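You operate a simulated robot arm through the tools that you are given. There is no shell and no other tool.

You run a simulated robot arm. Do the job below in one go: nothing can be reset, and whatever is moved stays where it is left.

## Task
Lift the soap bottle, wipe the sticky ring under it and put the bottle back.
Fine: meanwhile stand it elsewhere on the basin tiles; use the small sponge and return it. Set down upright: clear soap bottle, small sponge. What is to be rubbed or washed off counts as gone when no trace of it is left.

It is judged by the outcome, as a careful person would: the job done as asked, and still so three seconds after it is handed in. It fails if anything else is knocked over, pushed out of place, dropped, spilled or broken.

## Robot
A 6-joint arm with a two-finger parallel gripper, fixed in place. Base frame: the origin is at the foot of the arm, x ahead of it, y to its left, z up; the work surface is at about z = 0.74. Readings come in m, rad, newtons and seconds.
With the tool pointing down near the work surface it reaches from about 0.2 to 0.64 m from the base axis. Its first joint turns from -1.152 to 1.152 rad. Payload 2.7 kg.
The TCP is the grasp point between the finger pads, 0.023 m short of the fingertips. In the tool frame z runs along the fingers and y along their closing line. Largest opening 0.094 m; finger width 0.038, thickness 0.01; the body of the gripper, 0.054 by 0.096 m, starts 0.039 m behind the TCP.
Orientation is told as [roll, pitch, yaw] about the base's x, y, z axes, in that order, counted from this pose: with the fingers straight down and closing along the base's y, the tool's x points along the base's -x, its y along +y and its z along -z.

## Interface
- The arm moves only by the tool move_arm. Its arguments are lists of equal length, an entry for each row: "claw": the opening, from 0 (shut) to 1 (fully open); "offset": the shift along the tool's x, y, z in m, a list of three; "rot": the turn, a rotation vector about the tool's x, y, z in rad, a list of three. In form: {"claw": [claw, ...], "offset": [[tx, ty, tz], ...], "rot": [[wx, wy, wz], ...]}. A call has 1 to 20 rows; each row is the pose to reach, as a shift and turn from the pose commanded when the call began, along the tool's axes at that moment. A row lasts 0.2 s, in which the tool goes at most 0.05 m and 0.15 rad; a call with a longer step from one row to the next is refused whole, and so is a gripper value outside its range. A pose out of reach is approached as far as the arm can. The call stops where the force on the tool passes 40 N (or 10 N more than at its start, if that is more) or the arm is blocked; 0.2 s more then pass. The fingers move at their own pace (about 0.045 m/s each) and stop on an object; they squeeze with about 28 N. The grip force told is the motor's: it shows also when the fingers shut on nothing. Time passes only in rows, and 0.2 s behind the last, so rows that repeat a pose let the fingers close. The reply holds the time, the measured pose of the TCP, the force on the tool along the base axes, the opening and the grip force, in the units named above and with some noise, with the torque about the TCP (base axes, N m) and any sound that the robot's microphone picked up.
- Cameras (640 x 400 px; columns grow to the right, rows downward): "scene" is fixed at [0.0682, -0.4279, 1.3957]; the picture's right is [0.84, -0.54, 0.00], its down [-0.35, -0.53, -0.77] and it looks along [0.42, 0.65, -0.63] (base axes); focal length 348 px, centre (320, 200). "wrist" rides on the gripper at [0.086, 0.016, -0.074] in the tool frame; the picture's right is [-0.18, 0.98, 0.00], its down [-0.58, -0.11, -0.81] and it looks along [-0.79, -0.15, 0.59] (tool axes); focal length 243 px, centre (320, 200). There is no depth. A picture from a camera that has moved, and an enlarged one, comes with that camera's place and axes in the base frame and with its lens.
- snapshot(camera): a new picture of that camera. No time passes.
- inspect(camera, box): a new picture of the part [left, top, right, bottom] of that camera's present view, enlarged. No time passes.
- close_job(): hands the job in; it is judged then, once.

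Places have to be worked out from the pictures, the camera data and where the tool is seen. Open the gripper and draw the arm clear of the work before you hand the job in, unless the task says otherwise.

The tools are called after ">>>" as a command line: name --argument value ..., lists and objects as JSON in quotes. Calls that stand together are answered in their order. move_arm: Moves the arm, as the interface text tells. Its arguments: {"type":"object","properties":{"claw":{"type":"array","items":{"type":"number"}},"offset":{"type":"array","items":{"type":"array","items":{"type":"number"}}},"rot":{"type":"array","items":{"type":"array","items":{"type":"number"}}}},"required":["claw","offset","rot"]} The other tools are called the same way: snapshot (camera) takes a picture; inspect (camera, box) takes an enlarged picture of a part of a camera's view; close_job () hands the job in.

At the start:

```text
time: 0.0
tcp_pos: [0.3546, 0.0903, 1.0612]
ee_rot: [0.0, -0.001, 0.0]
contact_force: [-0.5, -0.4, 0.1]
ft_torque: [0.01, 0.03, 0.03]
opening: 0.094
grasp_force: 0.1
```

scene: 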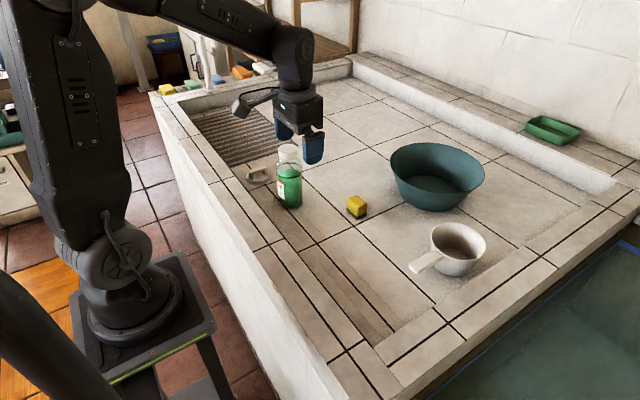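
wrist: 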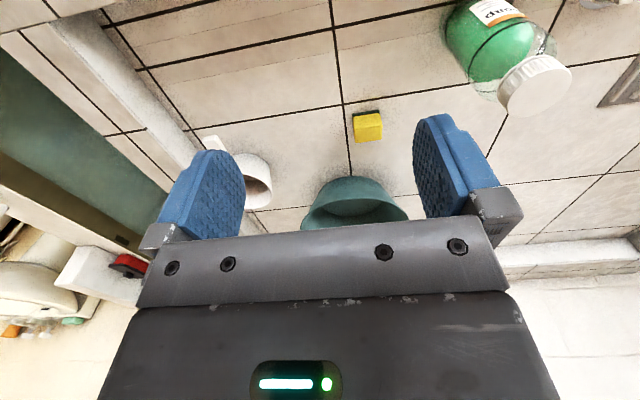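

I start with a closer look at the bottle, the sponge and their surroundings before anything moves.

>>> inspect --camera "scene" --box '[230, 120, 390, 220]'

>>> inspect --camera "wrist" --box '[320, 0, 640, 200]'

```text
4.00 times, centred on (310, 170) of scene
camera zoom: at [0.0682, -0.4279, 1.3957], right [0.84, -0.54, 0.0], down [-0.35, -0.53, -0.77], along [0.42, 0.65, -0.63], focal length 1394 px, centre (360, 320)
```

zoom: 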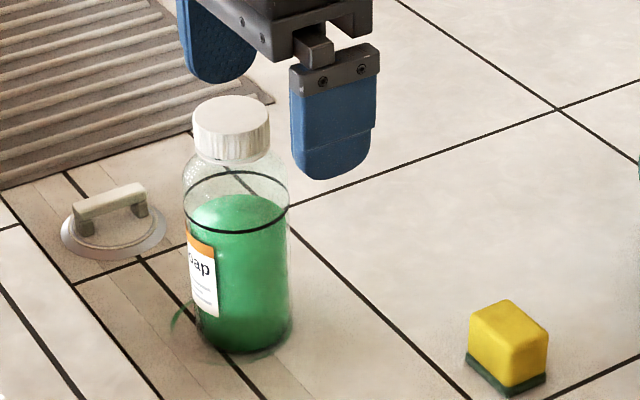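

```text
2.00 times, centred on (480, 100) of wrist
camera zoom: at [0.2675, 0.1049, 1.1352], right [0.18, 0.98, 0.0], down [0.58, -0.11, 0.81], along [0.79, -0.15, -0.59], focal length 485 px, centre (0, 400)
```

zoom: 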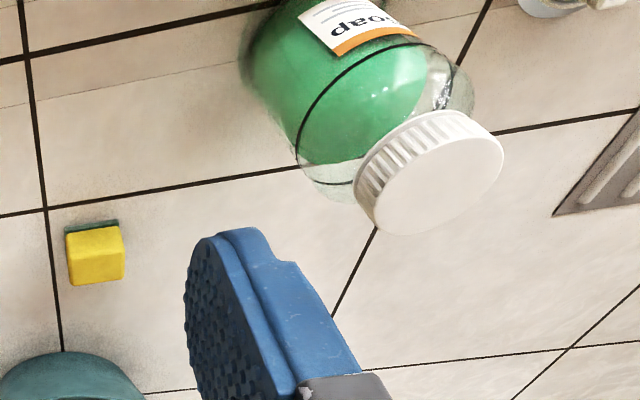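

The bottle stands near (0.43, 0.29), about 0.075 wide and 0.18 tall with a white cap about 0.05 wide. The sponge is near (0.563, 0.145). I now check the tile area where the bottle could stand meanwhile.

>>> inspect --camera "scene" --box '[260, 190, 420, 290]'

>>> inspect --camera "scene" --box '[265, 170, 321, 215]'

>>> inspect --camera "wrist" --box '[60, 0, 380, 200]'

```text
4.00 times, centred on (340, 240) of scene
camera zoom: at [0.0682, -0.4279, 1.3957], right [0.84, -0.54, 0.0], down [-0.35, -0.53, -0.77], along [0.42, 0.65, -0.63], focal length 1394 px, centre (240, 40)
```

zoom: 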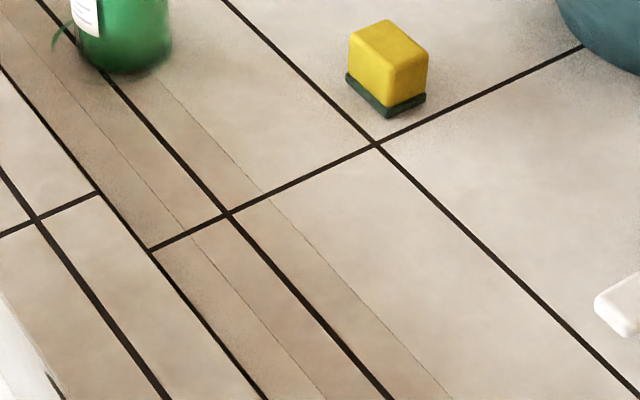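

```text
8.89 times, centred on (293, 192) of scene
camera zoom: at [0.0682, -0.4279, 1.3957], right [0.84, -0.54, 0.0], down [-0.35, -0.53, -0.77], along [0.42, 0.65, -0.63], focal length 3098 px, centre (560, 267)
```

zoom: 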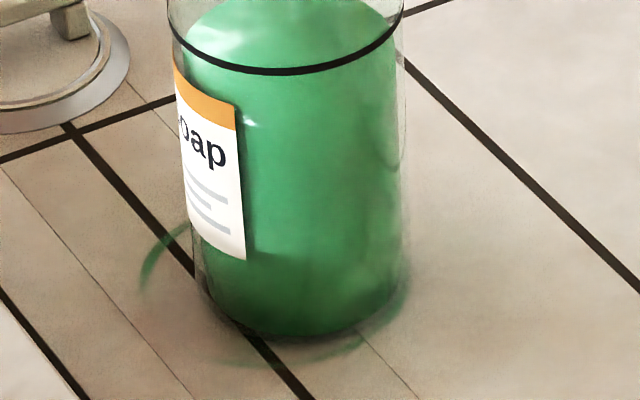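

```text
2.00 times, centred on (220, 100) of wrist
camera zoom: at [0.2675, 0.1049, 1.1352], right [0.18, 0.98, 0.0], down [0.58, -0.11, 0.81], along [0.79, -0.15, -0.59], focal length 485 px, centre (520, 400)
```

zoom: 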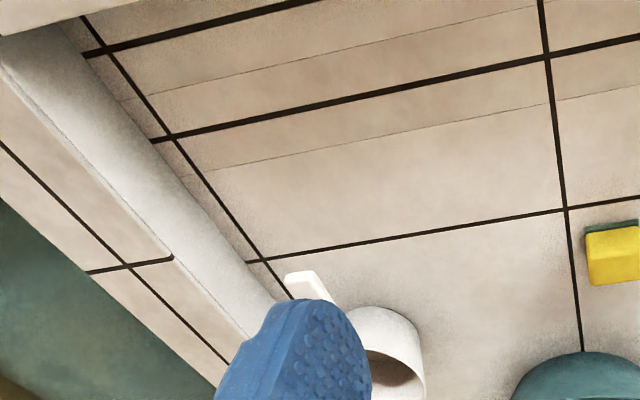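

The tiles around (0.47, 0.06) are clear and flat, so the bottle can wait there. I move above the bottle with fingers open, staying well over the cap.

>>> move_arm --claw '[1, 1, 1, 1, 1, 1, 1]' --offset '[[-0.012, 0.033, 0.005], [-0.024, 0.067, 0.01], [-0.037, 0.1, 0.02], [-0.049, 0.133, 0.03], [-0.061, 0.167, 0.04], [-0.073, 0.199, 0.05], [-0.073, 0.199, 0.06]]' --rot '[[0, 0, 0], [0, 0, 0], [0, 0, 0], [0, 0, 0], [0, 0, 0], [0, 0, 0], [0, 0, 0]]'

>>> snapshot --camera "wrist"

>>> inspect --camera "scene" --box '[230, 110, 390, 210]'

```text
time: 1.6
tcp_pos: [0.4256, 0.2883, 1.0012]
ee_rot: [0.0, 0.0, 0.001]
contact_force: [0.6, 0.1, 0.3]
ft_torque: [0.0, -0.01, -0.01]
opening: 0.0939
grasp_force: 0.0
```

```text
taken
camera wrist: at [0.3407, 0.3039, 1.0757], right [0.18, 0.98, 0.0], down [0.58, -0.11, 0.81], along [0.79, -0.15, -0.59], focal length 243 px, centre (320, 200)
```

wrist: 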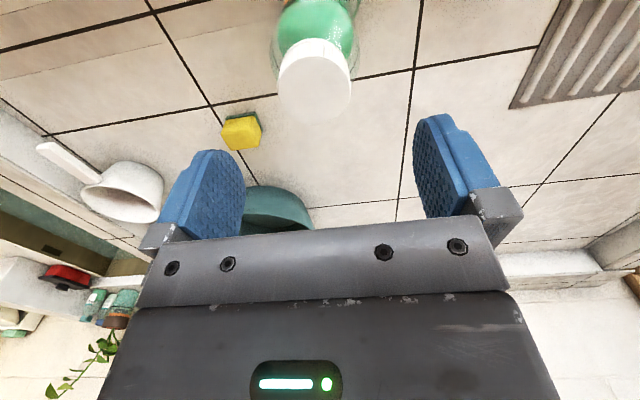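

```text
4.00 times, centred on (310, 160) of scene
camera zoom: at [0.0682, -0.4279, 1.3957], right [0.84, -0.54, 0.0], down [-0.35, -0.53, -0.77], along [0.42, 0.65, -0.63], focal length 1394 px, centre (360, 360)
```

zoom: 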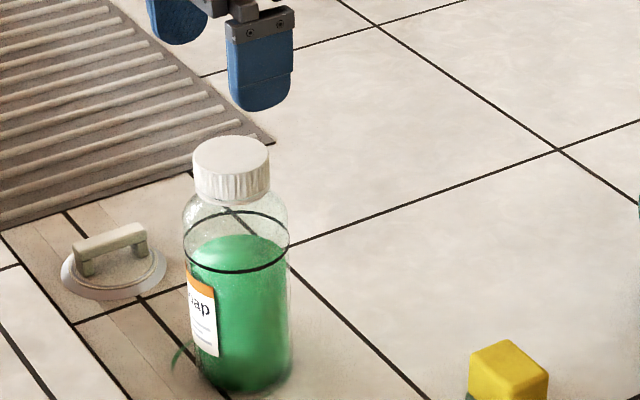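

The cap top comes out near (0.424, 0.287, 0.922), right between the fingers. I descend to TCP z ≈ 0.912 so the tips stay above the bottle's shoulder.

>>> move_arm --claw '[1, 1, 1, 1, 1]' --offset '[[0, -0.001, 0.025], [0, -0.001, 0.05], [0, -0.001, 0.075], [0, -0.001, 0.089], [0, -0.001, 0.089]]' --rot '[[0, 0, 0], [0, 0, 0], [0, 0, 0], [0, 0, 0], [0, 0, 0]]'

>>> snapshot --camera "wrist"

>>> inspect --camera "scene" --box '[230, 110, 390, 210]'

```text
time: 2.8
tcp_pos: [0.4271, 0.2885, 0.9131]
ee_rot: [-0.001, 0.0, -0.001]
contact_force: [0.4, 0.6, -0.8]
ft_torque: [0.0, -0.02, 0.02]
opening: 0.0938
grasp_force: 0.0
```

```text
taken
camera wrist: at [0.3409, 0.3027, 0.9863], right [0.18, 0.98, 0.0], down [0.58, -0.11, 0.81], along [0.79, -0.15, -0.59], focal length 243 px, centre (320, 200)
```

wrist: 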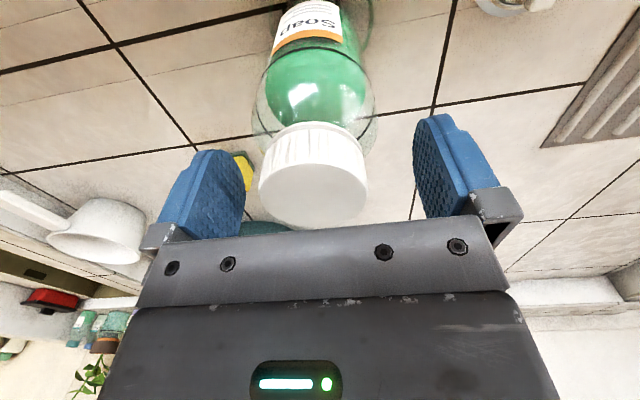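

```text
4.00 times, centred on (310, 160) of scene
camera zoom: at [0.0682, -0.4279, 1.3957], right [0.84, -0.54, 0.0], down [-0.35, -0.53, -0.77], along [0.42, 0.65, -0.63], focal length 1394 px, centre (360, 360)
```

zoom: 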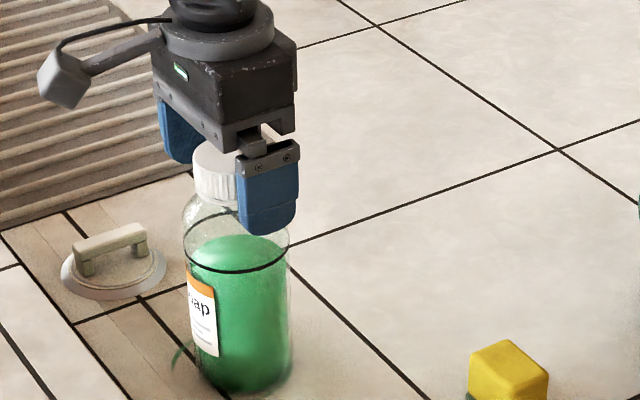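

The cap is between the pads, about 3–4 mm toward −y from centre, so I shift by that much and close gently on it.

>>> move_arm --claw '[1, 0.75, 0.6, 0.5, 0.4, 0.3, 0.3, 0.3]' --offset '[[0.002, -0.003, 0], [0.002, -0.003, 0], [0.002, -0.003, 0], [0.002, -0.003, 0], [0.002, -0.003, 0], [0.002, -0.003, 0], [0.002, -0.003, 0], [0.002, -0.003, 0]]' --rot '[[0, 0, 0], [0, 0, 0], [0, 0, 0], [0, 0, 0], [0, 0, 0], [0, 0, 0], [0, 0, 0], [0, 0, 0]]'

>>> snapshot --camera "wrist"

>>> inspect --camera "scene" --box '[230, 110, 390, 210]'

```text
time: 4.6
tcp_pos: [0.4246, 0.284, 0.9127]
ee_rot: [0.0, 0.0, 0.001]
contact_force: [-0.9, -0.7, 0.9]
ft_torque: [-0.09, 0.0, 0.0]
opening: 0.0479
grasp_force: 27.8
```

```text
taken
camera wrist: at [0.339, 0.2997, 0.9865], right [0.18, 0.98, 0.0], down [0.58, -0.11, 0.81], along [0.79, -0.15, -0.59], focal length 243 px, centre (320, 200)
```

wrist: 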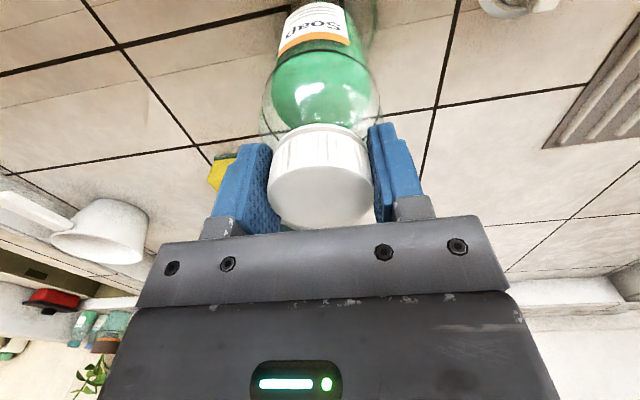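

```text
4.00 times, centred on (310, 160) of scene
camera zoom: at [0.0681, -0.428, 1.3957], right [0.84, -0.54, 0.0], down [-0.35, -0.53, -0.77], along [0.42, 0.65, -0.63], focal length 1394 px, centre (360, 360)
```

zoom: 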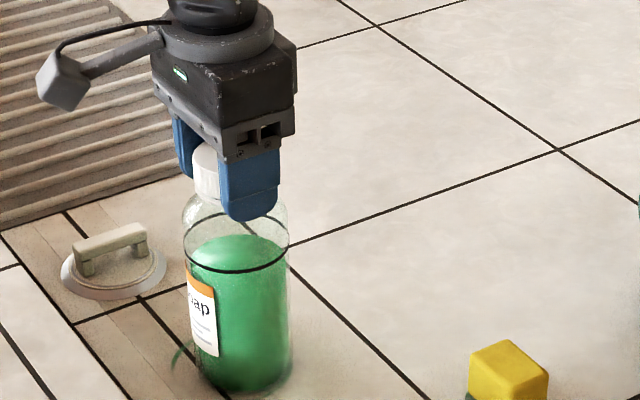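

The cap is gripped at 0.048 with a steady force, and the bottle hasn't tilted. I lift it a little to see whether it comes up as a whole.

>>> move_arm --claw '[0.3, 0.3, 0.3, 0.3, 0.3]' --offset '[[0, 0, -0.005], [0, 0, -0.01], [0, 0, -0.02], [0, 0, -0.03], [0, 0, -0.03]]' --rot '[[0, 0, 0], [0, 0, 0], [0, 0, 0], [0, 0, 0], [0, 0, 0]]'

>>> inspect --camera "scene" --box '[230, 110, 390, 210]'

```text
time: 5.8
tcp_pos: [0.4235, 0.2835, 0.9431]
ee_rot: [0.0, 0.0, 0.001]
contact_force: [0.3, -0.3, -3.8]
ft_torque: [-0.04, -0.01, -0.02]
opening: 0.048
grasp_force: 27.6
```

```text
4.00 times, centred on (310, 160) of scene
camera zoom: at [0.0682, -0.4279, 1.3957], right [0.84, -0.54, 0.0], down [-0.35, -0.53, -0.77], along [0.42, 0.65, -0.63], focal length 1394 px, centre (360, 360)
```

zoom: 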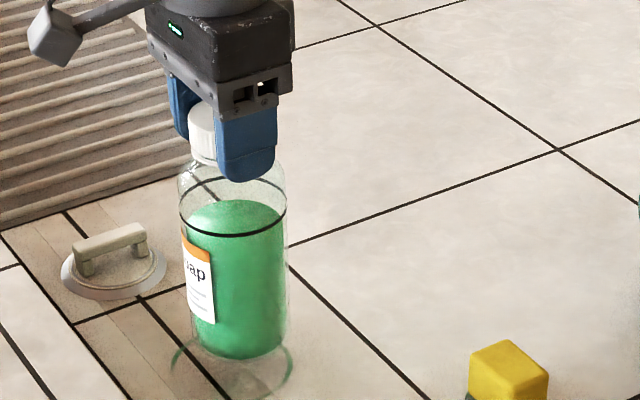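

The bottle came up whole (about 3.8 N), and the ring is now visible on the tiles. I carry the bottle slowly to (0.47, 0.06), a bit higher.

>>> move_arm --claw '[0.3, 0.3, 0.3, 0.3, 0.3, 0.3, 0.3, 0.3, 0.3, 0.3, 0.3, 0.3]' --offset '[[0, 0, -0.02], [-0.002, -0.01, -0.03], [-0.007, -0.035, -0.03], [-0.012, -0.06, -0.03], [-0.018, -0.09, -0.03], [-0.024, -0.12, -0.03], [-0.03, -0.15, -0.03], [-0.036, -0.18, -0.03], [-0.041, -0.205, -0.03], [-0.0444, -0.22, -0.03], [-0.0444, -0.2253, -0.03], [-0.0444, -0.2253, -0.03]]' --rot '[[0, 0, 0], [0, 0, 0], [0, 0, 0], [0, 0, 0], [0, 0, 0], [0, 0, 0], [0, 0, 0], [0, 0, 0], [0, 0, 0], [0, 0, 0], [0, 0, 0], [0, 0, 0]]'

>>> snapshot --camera "scene"

>>> inspect --camera "scene" --box '[250, 165, 330, 215]'

```text
time: 8.4
tcp_pos: [0.4692, 0.0593, 0.9715]
ee_rot: [0.0, 0.001, -0.002]
contact_force: [-0.1, -0.5, -3.5]
ft_torque: [-0.02, 0.03, -0.02]
opening: 0.048
grasp_force: 28.1
```

```text
taken
```

scene: 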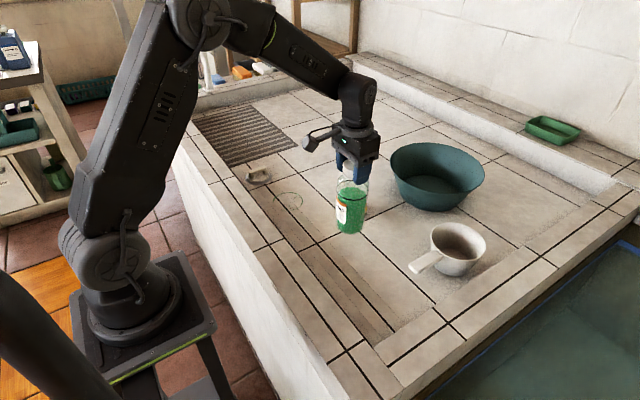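

```text
8.00 times, centred on (290, 190) of scene
camera zoom: at [0.0682, -0.4279, 1.3957], right [0.84, -0.54, 0.0], down [-0.35, -0.53, -0.77], along [0.42, 0.65, -0.63], focal length 2788 px, centre (560, 280)
```

zoom: 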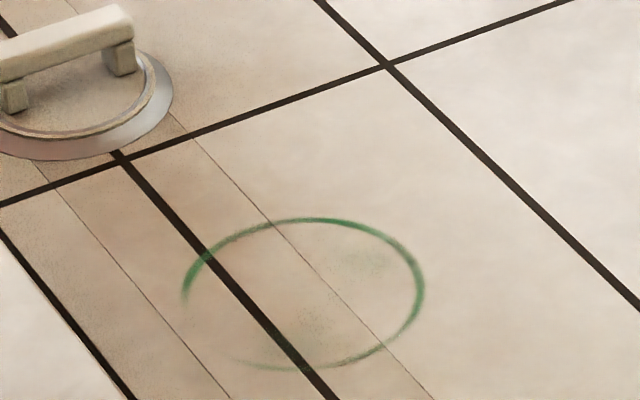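

The ring is centred near (0.421, 0.294) with radius about 0.045, with faint smudges inside. I lower the bottle straight down at the waiting spot.

>>> move_arm --claw '[0.3, 0.3, 0.3, 0.3, 0.3, 0.3]' --offset '[[0, 0, 0.02], [0, 0, 0.04], [0, 0, 0.05], [0, 0, 0.055], [0, 0, 0.059], [0, 0, 0.059]]' --rot '[[0, 0, 0], [0, 0, 0], [0, 0, 0], [0, 0, 0], [0, 0, 0], [0, 0, 0]]'

>>> inspect --camera "scene" --box '[270, 145, 430, 245]'

```text
time: 9.8
tcp_pos: [0.4673, 0.0596, 0.9135]
ee_rot: [-0.001, -0.002, 0.001]
contact_force: [0.2, 0.3, -3.6]
ft_torque: [-0.02, -0.02, 0.04]
opening: 0.048
grasp_force: 28.4
```

```text
4.00 times, centred on (350, 195) of scene
camera zoom: at [0.0682, -0.4279, 1.3957], right [0.84, -0.54, 0.0], down [-0.35, -0.53, -0.77], along [0.42, 0.65, -0.63], focal length 1394 px, centre (200, 220)
```

zoom: 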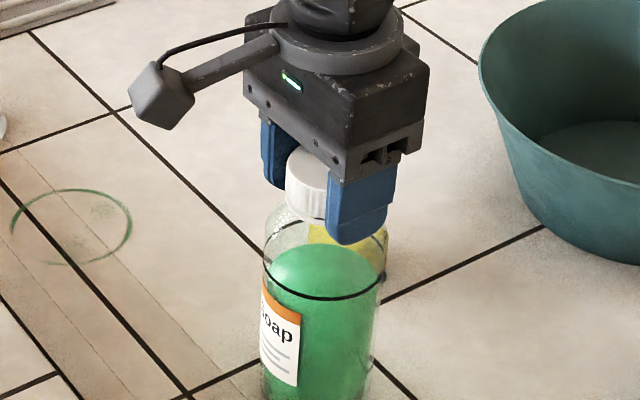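

The load still hangs fully (−3.6 N), so the bottle is just above the tiles. I lower in 1 mm steps.

>>> move_arm --claw '[0.3, 0.3, 0.3]' --offset '[[0, 0, 0.001], [0, 0, 0.0015], [0, 0, 0.0015]]' --rot '[[0, 0, 0], [0, 0, 0], [0, 0, 0]]'

>>> inspect --camera "scene" --box '[270, 165, 430, 265]'

```text
time: 10.6
tcp_pos: [0.4689, 0.059, 0.9124]
ee_rot: [-0.001, -0.002, -0.001]
contact_force: [-2.4, 0.7, 5.7]
ft_torque: [0.1, 0.29, 0.02]
opening: 0.0483
grasp_force: 27.9
```

```text
4.00 times, centred on (350, 215) of scene
camera zoom: at [0.068, -0.4279, 1.3957], right [0.84, -0.54, 0.0], down [-0.35, -0.53, -0.77], along [0.42, 0.65, -0.63], focal length 1394 px, centre (200, 140)
```

zoom: 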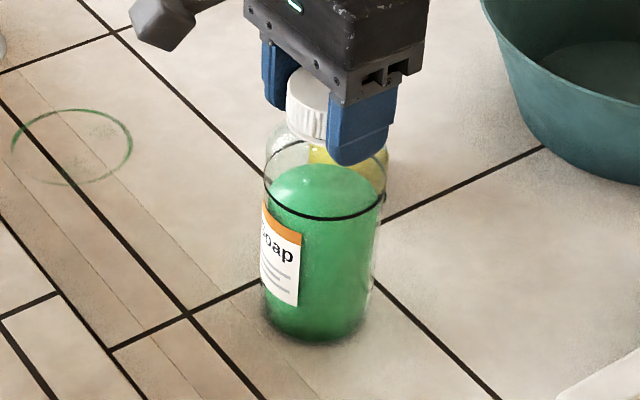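

The bottle stands on the tiles now (force turned to +5.7 N). I open the fingers and rise straight up.

>>> move_arm --claw '[0.6, 0.8, 1, 1, 1, 1, 1, 1]' --offset '[[0, 0, 0], [0, 0, 0], [0, 0, 0], [0, 0, 0], [0, 0, -0.03], [0, 0, -0.07], [0, 0, -0.1], [0, 0, -0.12]]' --rot '[[0, 0, 0], [0, 0, 0], [0, 0, 0], [0, 0, 0], [0, 0, 0], [0, 0, 0], [0, 0, 0], [0, 0, 0]]'

>>> snapshot --camera "scene"

>>> inspect --camera "scene" --box '[300, 170, 420, 245]'

```text
time: 12.4
tcp_pos: [0.4686, 0.0586, 1.0324]
ee_rot: [0.0, 0.003, 0.001]
contact_force: [-0.2, 0.0, 0.3]
ft_torque: [-0.02, 0.01, 0.02]
opening: 0.094
grasp_force: 0.0
```

```text
taken
```

scene: 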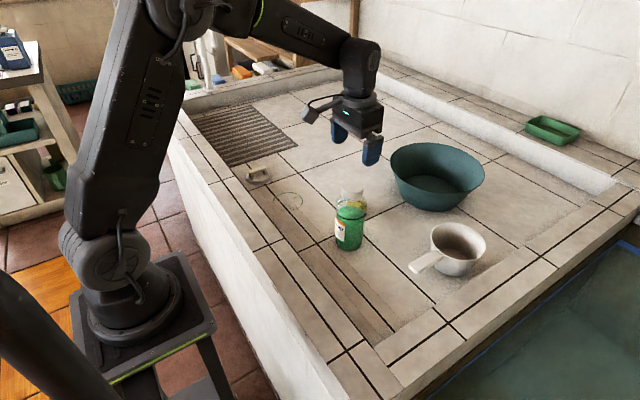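

```text
5.33 times, centred on (360, 208) of scene
camera zoom: at [0.0682, -0.4279, 1.3957], right [0.84, -0.54, 0.0], down [-0.35, -0.53, -0.77], along [0.42, 0.65, -0.63], focal length 1859 px, centre (107, 160)
```

zoom: 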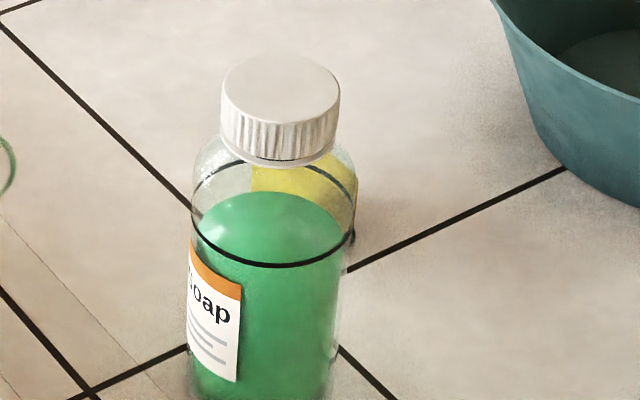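

The bottle stands upright and clear. Now I move above the sponge at about (0.563, 0.145), staying high over the bottle.

>>> move_arm --claw '[1, 1, 1, 1, 1, 1]' --offset '[[-0.023, 0.021, 0], [-0.046, 0.042, 0], [-0.07, 0.064, 0], [-0.093, 0.085, 0], [-0.093, 0.085, 0.03], [-0.093, 0.085, 0.06]]' --rot '[[0, 0, 0], [0, 0, 0], [0, 0, 0], [0, 0, 0], [0, 0, 0], [0, 0, 0]]'

>>> snapshot --camera "wrist"

>>> inspect --camera "scene" --box '[300, 130, 460, 230]'

```text
time: 13.8
tcp_pos: [0.5616, 0.1439, 0.9708]
ee_rot: [0.0, 0.001, 0.001]
contact_force: [-0.2, 0.1, 1.0]
ft_torque: [0.04, -0.02, 0.01]
opening: 0.0941
grasp_force: 0.0
```

```text
taken
camera wrist: at [0.4767, 0.1594, 1.0454], right [0.18, 0.98, 0.0], down [0.58, -0.11, 0.81], along [0.79, -0.15, -0.59], focal length 243 px, centre (320, 200)
```

wrist: 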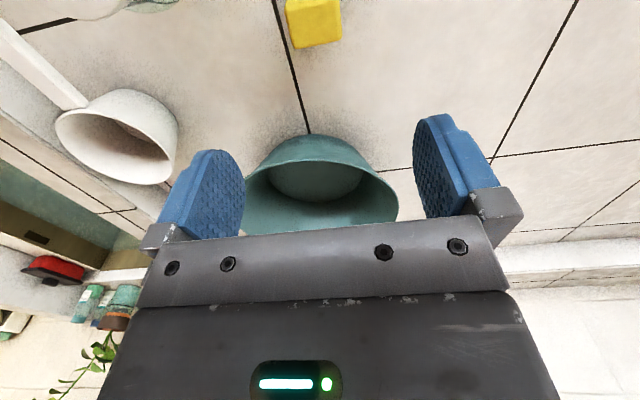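

```text
4.00 times, centred on (380, 180) of scene
camera zoom: at [0.0682, -0.4279, 1.3957], right [0.84, -0.54, 0.0], down [-0.35, -0.53, -0.77], along [0.42, 0.65, -0.63], focal length 1394 px, centre (80, 280)
```

zoom: 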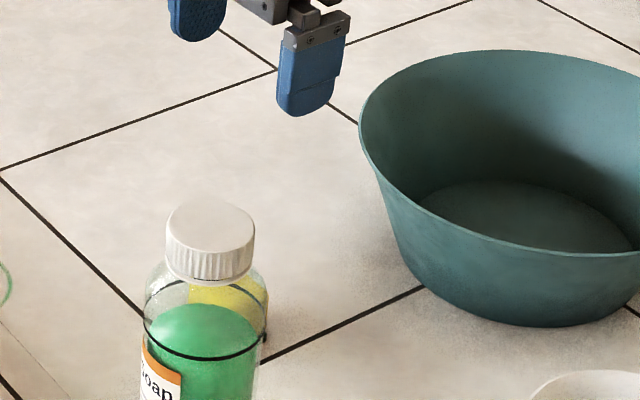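

The wrist view puts the sponge top near (0.559, 0.140), edges aligned with the base axes. I correct slightly and go down to about z = 0.84 for another look.

>>> move_arm --claw '[1, 1, 1, 1, 1, 1]' --offset '[[0.003, -0.002, 0.03], [0.003, -0.002, 0.06], [0.003, -0.002, 0.09], [0.003, -0.002, 0.11], [0.003, -0.002, 0.13], [0.003, -0.002, 0.13]]' --rot '[[0, 0, 0], [0, 0, 0], [0, 0, 0], [0, 0, 0], [0, 0, 0], [0, 0, 0]]'

>>> snapshot --camera "wrist"

>>> inspect --camera "scene" --box '[300, 130, 460, 230]'

```text
time: 15.2
tcp_pos: [0.5594, 0.1433, 0.8414]
ee_rot: [-0.001, 0.001, -0.001]
contact_force: [-0.4, 0.4, 0.2]
ft_torque: [-0.02, 0.02, -0.03]
opening: 0.094
grasp_force: 0.0
```

```text
taken
camera wrist: at [0.4736, 0.1578, 0.9155], right [0.18, 0.98, 0.0], down [0.58, -0.11, 0.81], along [0.79, -0.15, -0.59], focal length 243 px, centre (320, 200)
```

wrist: 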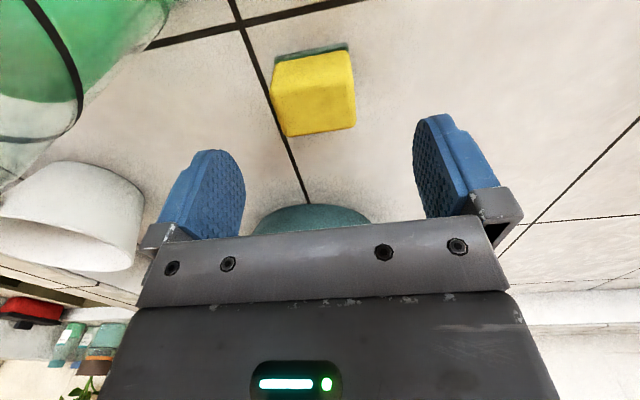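

```text
4.00 times, centred on (380, 180) of scene
camera zoom: at [0.0682, -0.4279, 1.3957], right [0.84, -0.54, 0.0], down [-0.35, -0.53, -0.77], along [0.42, 0.65, -0.63], focal length 1394 px, centre (80, 280)
```

zoom: 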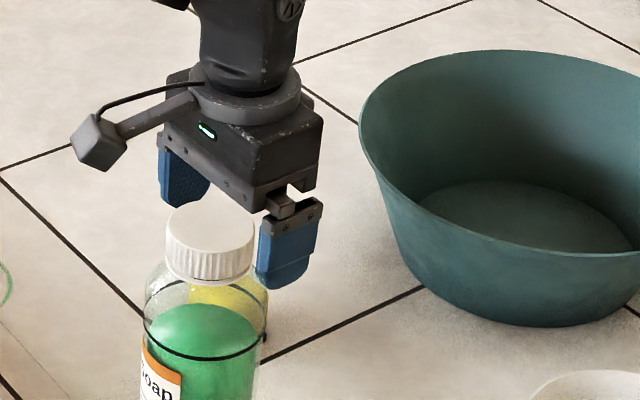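

I zoom in on the sponge to judge its height and centre relative to the fingers.

>>> inspect --camera "wrist" --box '[160, 20, 480, 220]'

```text
2.00 times, centred on (320, 120) of wrist
camera zoom: at [0.4736, 0.1578, 0.9155], right [0.18, 0.98, 0.0], down [0.58, -0.11, 0.81], along [0.79, -0.15, -0.59], focal length 485 px, centre (320, 360)
```

zoom: 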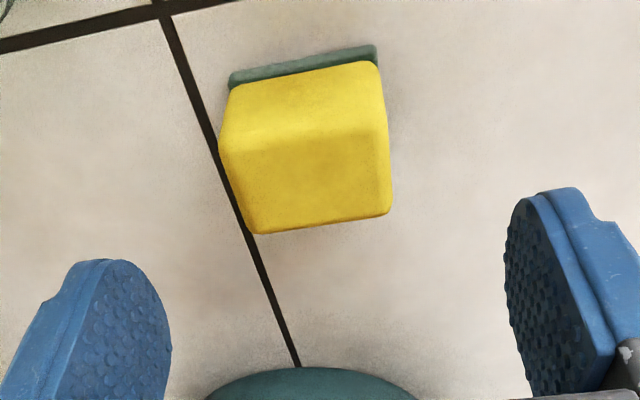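

The sponge measures about 0.031 × 0.048 × 0.044 m, centred near (0.559, 0.139) with its top at 0.784. I shift 4 mm in −y, go down to TCP z ≈ 0.775, and close on it.

>>> move_arm --claw '[1, 1, 1, 1, 1, 0.75, 0.6, 0.5, 0.4, 0.3, 0.3, 0.3]' --offset '[[0, -0.004, 0], [0, -0.004, 0.025], [0, -0.004, 0.05], [0, -0.004, 0.0667], [0, -0.004, 0.0667], [0, -0.004, 0.0667], [0, -0.004, 0.0667], [0, -0.004, 0.0667], [0, -0.004, 0.0667], [0, -0.004, 0.0667], [0, -0.004, 0.0667], [0, -0.004, 0.0667]]' --rot '[[0, 0, 0], [0, 0, 0], [0, 0, 0], [0, 0, 0], [0, 0, 0], [0, 0, 0], [0, 0, 0], [0, 0, 0], [0, 0, 0], [0, 0, 0], [0, 0, 0], [0, 0, 0]]'

>>> snapshot --camera "wrist"

>>> snapshot --camera "scene"

```text
time: 17.8
tcp_pos: [0.5594, 0.1391, 0.775]
ee_rot: [0.001, 0.0, 0.0]
contact_force: [0.1, -0.6, 1.1]
ft_torque: [0.0, -0.01, 0.03]
opening: 0.0489
grasp_force: 27.6
```

```text
taken
camera wrist: at [0.4731, 0.1539, 0.8491], right [0.18, 0.98, 0.0], down [0.58, -0.11, 0.81], along [0.79, -0.15, -0.59], focal length 243 px, centre (320, 200)
```

wrist: 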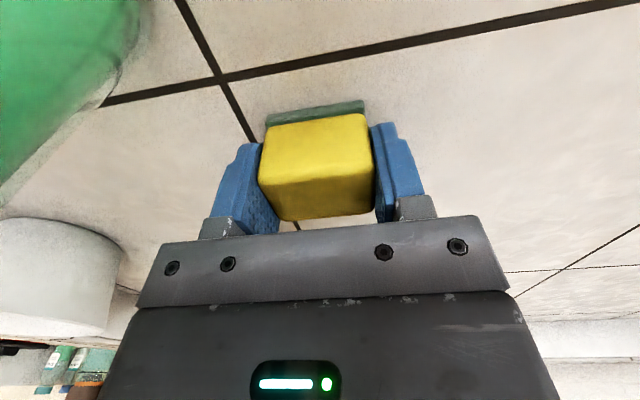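

```text
taken
```

scene: 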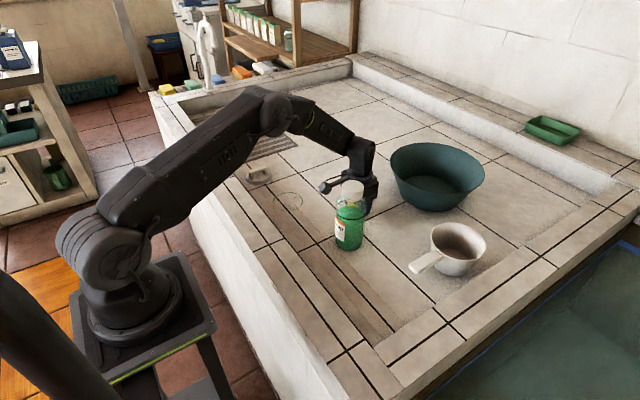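

The sponge is held squarely (0.049 wide). I lift it and carry it over to the ring, away from the bottle.

>>> move_arm --claw '[0.3, 0.3, 0.3, 0.3, 0.3, 0.3, 0.3, 0.3, 0.3, 0.3, 0.3, 0.3]' --offset '[[0, 0, -0.02], [0, 0, -0.05], [0, 0, -0.07], [0.02, 0.022, -0.07], [0.045, 0.05, -0.07], [0.07, 0.078, -0.07], [0.095, 0.106, -0.07], [0.12, 0.134, -0.07], [0.139, 0.155, -0.07], [0.139, 0.155, -0.05], [0.139, 0.155, -0.03], [0.139, 0.155, -0.03]]' --rot '[[0, 0, 0], [0, 0, 0], [0, 0, 0], [0, 0, 0], [0, 0, 0], [0, 0, 0], [0, 0, 0], [0, 0, 0], [0, 0, 0], [0, 0, 0], [0, 0, 0], [0, 0, 0]]'

>>> snapshot --camera "wrist"

>>> inspect --camera "scene" --box '[230, 120, 390, 220]'

```text
time: 20.4
tcp_pos: [0.4204, 0.2944, 0.8054]
ee_rot: [0.0, 0.001, 0.001]
contact_force: [0.8, -0.1, -0.7]
ft_torque: [-0.02, -0.02, 0.0]
opening: 0.0487
grasp_force: 28.2
```

```text
taken
camera wrist: at [0.3345, 0.3098, 0.8792], right [0.18, 0.98, 0.0], down [0.58, -0.11, 0.81], along [0.79, -0.15, -0.59], focal length 243 px, centre (320, 200)
```

wrist: 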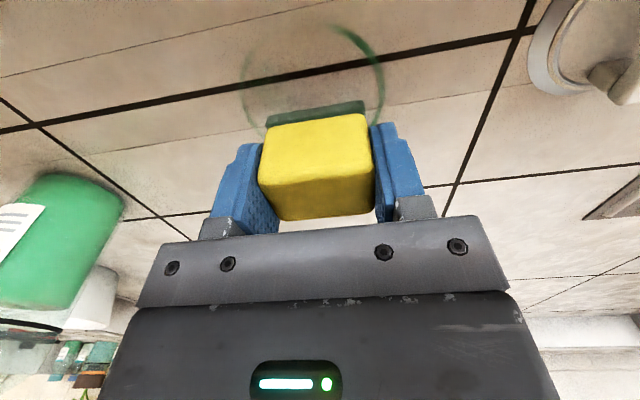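

```text
4.00 times, centred on (310, 170) of scene
camera zoom: at [0.0682, -0.4279, 1.3957], right [0.84, -0.54, 0.0], down [-0.35, -0.53, -0.77], along [0.42, 0.65, -0.63], focal length 1394 px, centre (360, 320)
```

zoom: 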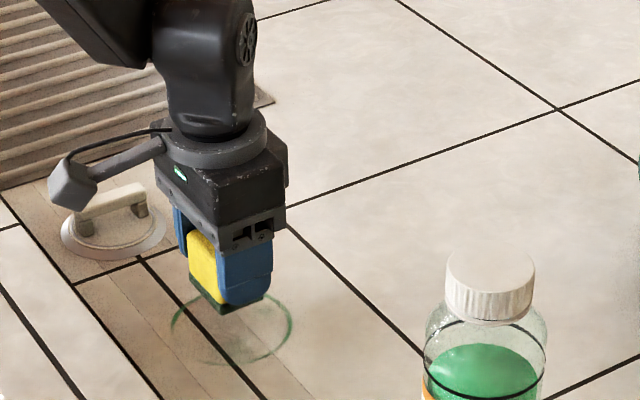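

Wrist and scene views agree: ring centre (0.421, 0.292), radius ≈ 0.043. I lower the sponge to light contact and read the force.

>>> move_arm --claw '[0.3, 0.3, 0.3, 0.3]' --offset '[[0, -0.002, 0.02], [0, -0.002, 0.03], [0, -0.002, 0.032], [0, -0.002, 0.032]]' --rot '[[0, 0, 0], [0, 0, 0], [0, 0, 0], [0, 0, 0]]'

```text
time: 21.4
tcp_pos: [0.4208, 0.291, 0.775]
ee_rot: [0.001, -0.003, 0.001]
contact_force: [-9.9, -6.0, 28.1]
ft_torque: [-0.29, 0.23, -0.02]
opening: 0.049
grasp_force: 28.7
```

28 N is more than needed, so I ease up by about 1 mm and check.

>>> move_arm --claw '[0.3, 0.3]' --offset '[[0, 0, -0.0012], [0, 0, -0.0012]]' --rot '[[0, 0, 0], [0, 0, 0]]'

```text
time: 22.0
tcp_pos: [0.4199, 0.2931, 0.7741]
ee_rot: [0.002, -0.004, 0.0]
contact_force: [-0.7, -0.6, 17.7]
ft_torque: [-0.12, 0.0, 0.04]
opening: 0.0491
grasp_force: 27.6
```

Contact is steady at about 18 N. I ease a touch more and rub in a serpentine over the whole ring area.

>>> move_arm --claw '[0.3, 0.3, 0.3, 0.3, 0.3, 0.3, 0.3, 0.3, 0.3, 0.3, 0.3, 0.3, 0.3, 0.3, 0.3, 0.3, 0.3, 0.3, 0.3]' --offset '[[0.018, -0.013, -0.0005], [0.036, -0.026, -0.0005], [0.036, -0.009, -0.0005], [0.036, 0.009, -0.0005], [0.036, 0.026, -0.0005], [0.018, 0.026, -0.0005], [0.018, 0, -0.0005], [0.018, -0.026, -0.0005], [0, -0.026, -0.0005], [0, 0, -0.0005], [0, 0.026, -0.0005], [-0.018, 0.026, -0.0005], [-0.018, 0, -0.0005], [-0.018, -0.026, -0.0005], [-0.036, -0.026, -0.0005], [-0.036, 0, -0.0005], [-0.036, 0.026, -0.0005], [-0.018, 0.013, -0.0005], [0, 0, -0.0005]]' --rot '[[0, 0, 0], [0, 0, 0], [0, 0, 0], [0, 0, 0], [0, 0, 0], [0, 0, 0], [0, 0, 0], [0, 0, 0], [0, 0, 0], [0, 0, 0], [0, 0, 0], [0, 0, 0], [0, 0, 0], [0, 0, 0], [0, 0, 0], [0, 0, 0], [0, 0, 0], [0, 0, 0], [0, 0, 0]]'

>>> snapshot --camera "wrist"

>>> inspect --camera "scene" --box '[230, 130, 358, 210]'

```text
time: 24.1
tcp_pos: [0.4148, 0.2652, 0.7747]
ee_rot: [-0.014, 0.018, -0.003]
contact_force: [-9.0, -4.3, 12.4]
ft_torque: [0.09, 0.16, 0.0]
opening: 0.0491
grasp_force: 28.3
stopped in row 10: the force on the tool passed its limit at 49 N (the readings are from after the stop); the commanded pose is now the measured one
```

```text
taken
camera wrist: at [0.3289, 0.2814, 0.8501], right [0.19, 0.98, -0.01], down [0.6, -0.1, 0.8], along [0.78, -0.16, -0.6], focal length 243 px, centre (320, 200)
```

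wrist: 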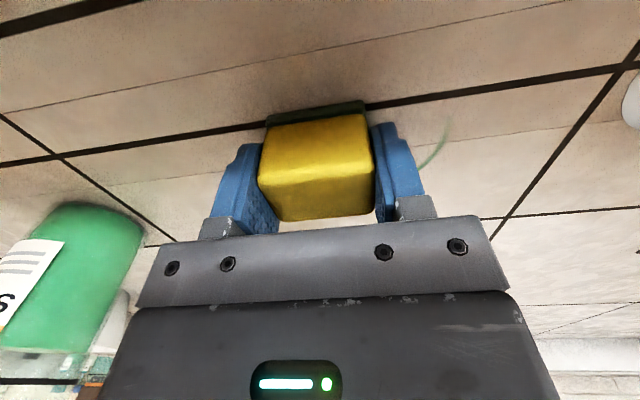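

```text
5.00 times, centred on (294, 170) of scene
camera zoom: at [0.0678, -0.4281, 1.3957], right [0.84, -0.54, 0.0], down [-0.35, -0.53, -0.77], along [0.42, 0.65, -0.63], focal length 1742 px, centre (450, 350)
```

zoom: 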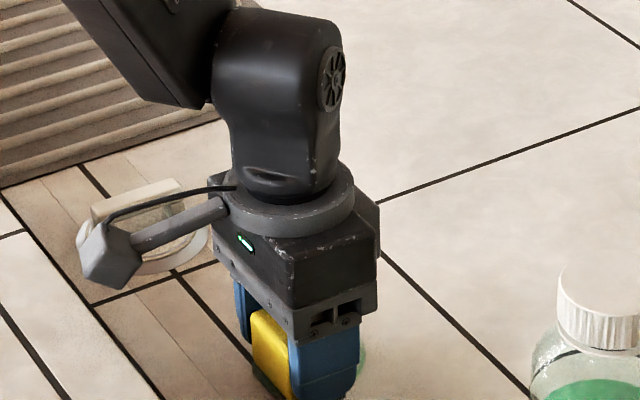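

The force limit stopped the wipe partway, though the rubbed part already looks clean. I rise a centimetre, undo the slight tilt the arm was left with, and check the sponge's grip.

>>> move_arm --claw '[0.3, 0.3, 0.3]' --offset '[[0, 0, -0.005], [0, 0, -0.015], [0, 0, -0.015]]' --rot '[[0, 0, 0], [-0.014, -0.018, -0.003], [-0.014, -0.018, -0.003]]'

>>> snapshot --camera "wrist"

>>> inspect --camera "scene" --box '[230, 130, 358, 210]'

```text
time: 24.9
tcp_pos: [0.4145, 0.2661, 0.7892]
ee_rot: [0.003, -0.002, 0.001]
contact_force: [0.1, -0.4, -0.2]
ft_torque: [-0.02, -0.02, 0.02]
opening: 0.049
grasp_force: 28.0
```

```text
taken
camera wrist: at [0.3286, 0.2813, 0.863], right [0.18, 0.98, 0.0], down [0.58, -0.11, 0.81], along [0.79, -0.15, -0.59], focal length 243 px, centre (320, 200)
```

wrist: 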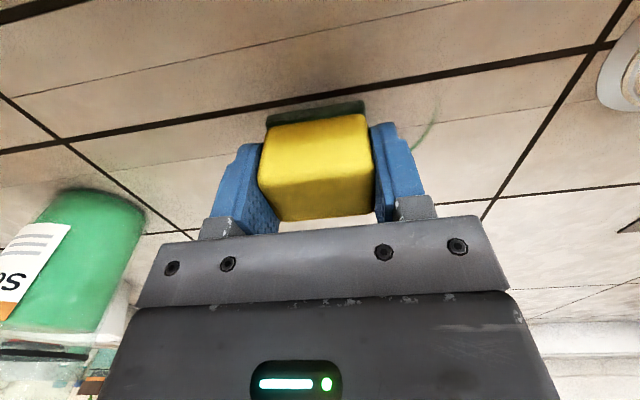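

```text
5.00 times, centred on (294, 170) of scene
camera zoom: at [0.0682, -0.4279, 1.3957], right [0.84, -0.54, 0.0], down [-0.35, -0.53, -0.77], along [0.42, 0.65, -0.63], focal length 1742 px, centre (450, 350)
```

zoom: 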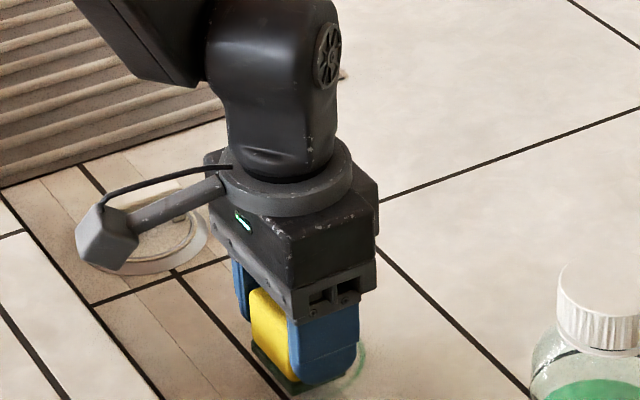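

The sponge is still well seated, and the near half of the ring is gone. I lower again with lighter pressure and do one slow stroke through the middle column to gauge the force.

>>> move_arm --claw '[0.3, 0.3, 0.3, 0.3, 0.3, 0.3, 0.3, 0.3]' --offset '[[-0.006, 0, 0.01], [-0.006, 0, 0.0142], [-0.006, 0, 0.0142], [-0.006, 0.013, 0.0142], [-0.006, 0.026, 0.0142], [-0.006, 0.039, 0.0142], [-0.006, 0.053, 0.0142], [-0.006, 0.053, 0.0142]]' --rot '[[-0.002, 0.002, 0], [-0.002, 0.002, 0], [-0.002, 0.002, 0], [-0.002, 0.002, 0], [-0.002, 0.002, 0], [-0.002, 0.002, 0], [-0.002, 0.002, 0], [-0.002, 0.002, 0]]'

```text
time: 26.7
tcp_pos: [0.4209, 0.3184, 0.7757]
ee_rot: [0.006, 0.002, 0.003]
contact_force: [0.2, 0.9, -0.7]
ft_torque: [0.02, 0.01, 0.03]
opening: 0.0489
grasp_force: 27.8
```

No contact at this height. I lower by a further 1.2 mm and stroke back slowly.

>>> move_arm --claw '[0.3, 0.3, 0.3, 0.3, 0.3, 0.3, 0.3]' --offset '[[0, 0, 0.0006], [0, 0, 0.0012], [0, -0.013, 0.0012], [0, -0.026, 0.0012], [0, -0.039, 0.0012], [0, -0.053, 0.0012], [0, -0.053, 0.0012]]' --rot '[[0.005, 0, 0], [0.005, 0, 0], [0.005, 0, 0], [0.005, 0, 0], [0.005, 0, 0], [0.005, 0, 0], [0.005, 0, 0]]'

```text
time: 28.3
tcp_pos: [0.4209, 0.2643, 0.7754]
ee_rot: [0.003, 0.0, 0.001]
contact_force: [0.3, 4.9, 10.5]
ft_torque: [0.03, -0.07, 0.05]
opening: 0.0488
grasp_force: 27.7
```

Contact is now a steady ~10 N. I continue with slow strokes over the far half of the ring.

>>> move_arm --claw '[0.3, 0.3, 0.3, 0.3, 0.3, 0.3, 0.3, 0.3, 0.3, 0.3, 0.3, 0.3, 0.3, 0.3, 0.3, 0.3]' --offset '[[-0.014, 0, 0], [-0.014, 0.013, 0], [-0.014, 0.026, 0], [-0.014, 0.039, 0], [-0.014, 0.053, 0], [-0.028, 0.053, 0], [-0.028, 0.039, 0], [-0.028, 0.026, 0], [-0.028, 0.013, 0], [-0.028, 0, 0], [-0.041, 0, 0], [-0.041, 0.013, 0], [-0.041, 0.026, 0], [-0.041, 0.039, 0], [-0.041, 0.053, 0], [-0.041, 0.053, 0]]' --rot '[[0, 0, 0], [0, 0, 0], [0, 0, 0], [0, 0, 0], [0, 0, 0], [0, 0, 0], [0, 0, 0], [0, 0, 0], [0, 0, 0], [0, 0, 0], [0, 0, 0], [0, 0, 0], [0, 0, 0], [0, 0, 0], [0, 0, 0], [0, 0, 0]]'

>>> snapshot --camera "wrist"

```text
time: 31.7
tcp_pos: [0.461, 0.3186, 0.774]
ee_rot: [-0.001, -0.001, 0.002]
contact_force: [1.1, -8.5, 19.0]
ft_torque: [-0.27, -0.07, -0.03]
opening: 0.0489
grasp_force: 28.0
```

```text
taken
camera wrist: at [0.3761, 0.3336, 0.8479], right [0.18, 0.98, 0.0], down [0.58, -0.11, 0.81], along [0.79, -0.15, -0.59], focal length 243 px, centre (320, 200)
```

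wrist: 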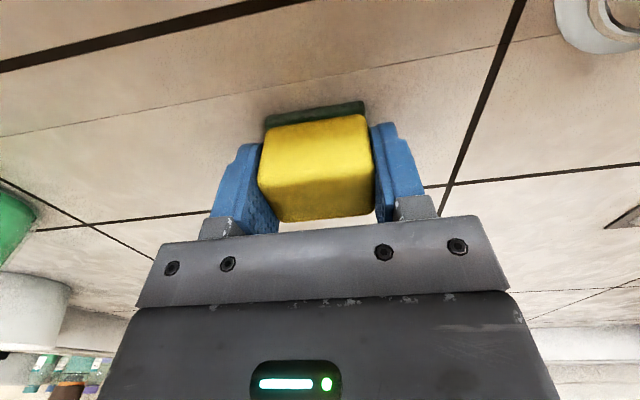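

The wrist view shows no green left near the sponge. I lift up and move off toward +x so both cameras can see the whole spot.

>>> move_arm --claw '[0.3, 0.3, 0.3, 0.3, 0.3, 0.3, 0.3, 0.3, 0.3]' --offset '[[0, 0, -0.02], [0, 0, -0.05], [0, -0.02, -0.08], [-0.02, -0.05, -0.1], [-0.04, -0.08, -0.12], [-0.06, -0.11, -0.14], [-0.08, -0.14, -0.14], [-0.098, -0.16, -0.14], [-0.098, -0.16, -0.14]]' --rot '[[0, 0, 0], [0, 0, 0], [0, 0, 0], [0, 0, 0], [0, 0, 0], [0, 0, 0], [0, 0, 0], [0, 0, 0], [0, 0, 0]]'

>>> inspect --camera "scene" --box '[250, 165, 330, 215]'

>>> snapshot --camera "scene"

```text
time: 33.7
tcp_pos: [0.5596, 0.1582, 0.9128]
ee_rot: [-0.001, 0.001, 0.003]
contact_force: [0.4, 0.1, -0.3]
ft_torque: [-0.01, -0.01, -0.01]
opening: 0.049
grasp_force: 28.1
```

```text
8.00 times, centred on (290, 190) of scene
camera zoom: at [0.0682, -0.428, 1.3957], right [0.84, -0.54, 0.0], down [-0.35, -0.53, -0.77], along [0.42, 0.65, -0.63], focal length 2788 px, centre (560, 280)
```

zoom: 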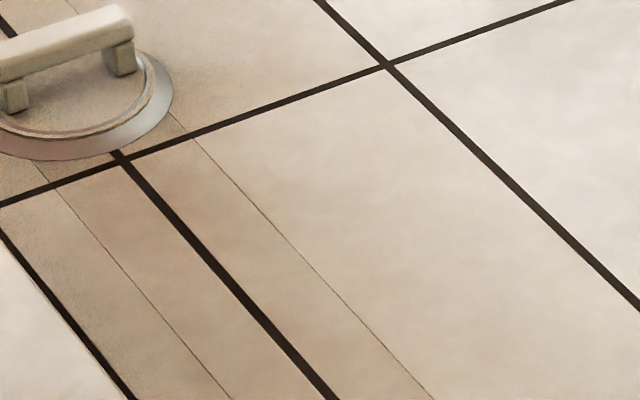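

```text
taken
```

scene: 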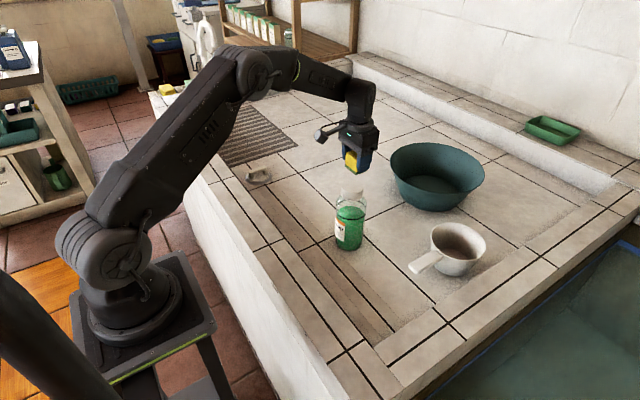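

The spot looks clean. I take a closer crop to be sure no faint trace is left before returning the sponge.

>>> inspect --camera "scene" --box '[268, 185, 308, 210]'

>>> snapshot --camera "wrist"

```text
16.00 times, centred on (288, 198) of scene
camera zoom: at [0.0682, -0.428, 1.3957], right [0.84, -0.54, 0.0], down [-0.35, -0.53, -0.77], along [0.42, 0.65, -0.63], focal length 5576 px, centre (832, 240)
```

zoom: 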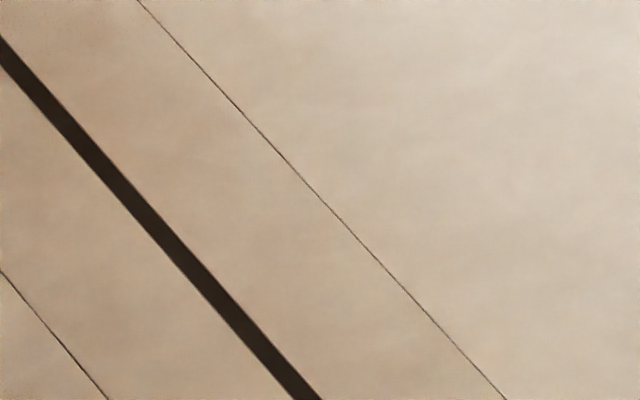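

```text
taken
camera wrist: at [0.4733, 0.1737, 0.9875], right [0.18, 0.98, 0.0], down [0.58, -0.11, 0.81], along [0.79, -0.15, -0.59], focal length 243 px, centre (320, 200)
```

wrist: 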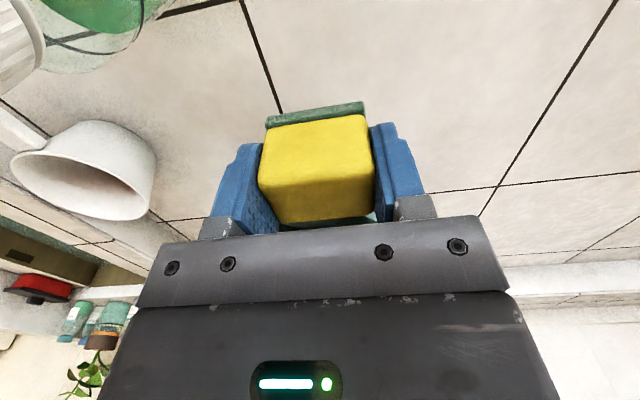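

No trace remains. I bring the sponge back over its original place (0.56, 0.139) and lower it to just above the tiles.

>>> move_arm --claw '[0.3, 0.3, 0.3, 0.3, 0.3, 0.3, 0.3]' --offset '[[0, -0.019, 0], [0, -0.019, 0.03], [0, -0.019, 0.07], [0, -0.019, 0.11], [0, -0.019, 0.13], [0, -0.019, 0.137], [0, -0.019, 0.137]]' --rot '[[0, 0, 0], [0, 0, 0], [0, 0, 0], [0, 0, 0], [0, 0, 0], [0, 0, 0], [0, 0, 0]]'

>>> snapshot --camera "wrist"

```text
time: 35.3
tcp_pos: [0.5588, 0.1394, 0.776]
ee_rot: [0.0, 0.0, 0.002]
contact_force: [-0.4, 0.4, 0.4]
ft_torque: [0.01, 0.01, -0.01]
opening: 0.0489
grasp_force: 27.9
```

```text
taken
camera wrist: at [0.4736, 0.1552, 0.8505], right [0.18, 0.98, 0.0], down [0.58, -0.11, 0.81], along [0.79, -0.15, -0.59], focal length 243 px, centre (320, 200)
```

wrist: 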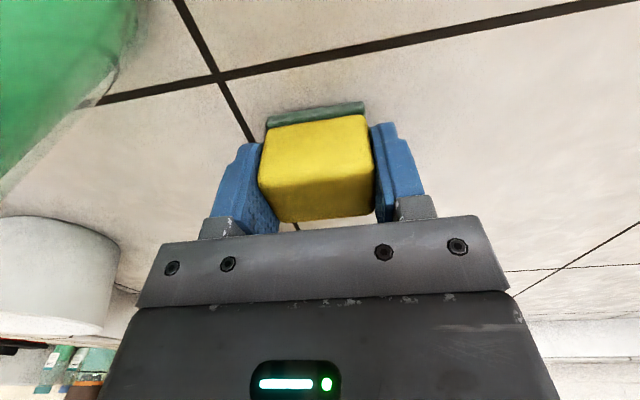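

The view matches the one at pickup and the sponge is about 1–2 mm above the tiles. I ease it down to touch.

>>> move_arm --claw '[0.3, 0.3, 0.3, 0.3]' --offset '[[0, 0, 0.001], [0, 0, 0.0018], [0, 0, 0.0022], [0, 0, 0.0022]]' --rot '[[0, 0, 0], [0, 0, 0], [0, 0, 0], [0, 0, 0]]'

```text
time: 36.3
tcp_pos: [0.5589, 0.1394, 0.7732]
ee_rot: [0.0, 0.001, 0.001]
contact_force: [-0.1, -0.6, -0.3]
ft_torque: [-0.01, -0.03, -0.01]
opening: 0.0491
grasp_force: 27.5
```

Still no contact, so the sponge slid up slightly in the grip. I continue down by another millimetre.

>>> move_arm --claw '[0.3, 0.3, 0.3]' --offset '[[0, 0, 0.0006], [0, 0, 0.0012], [0, 0, 0.0012]]' --rot '[[0, 0, 0], [0, 0, 0], [0, 0, 0]]'

```text
time: 37.1
tcp_pos: [0.5601, 0.1389, 0.7751]
ee_rot: [0.0, 0.002, 0.003]
contact_force: [-4.4, -0.8, 10.8]
ft_torque: [-0.05, 0.09, -0.01]
opening: 0.0491
grasp_force: 28.2
```

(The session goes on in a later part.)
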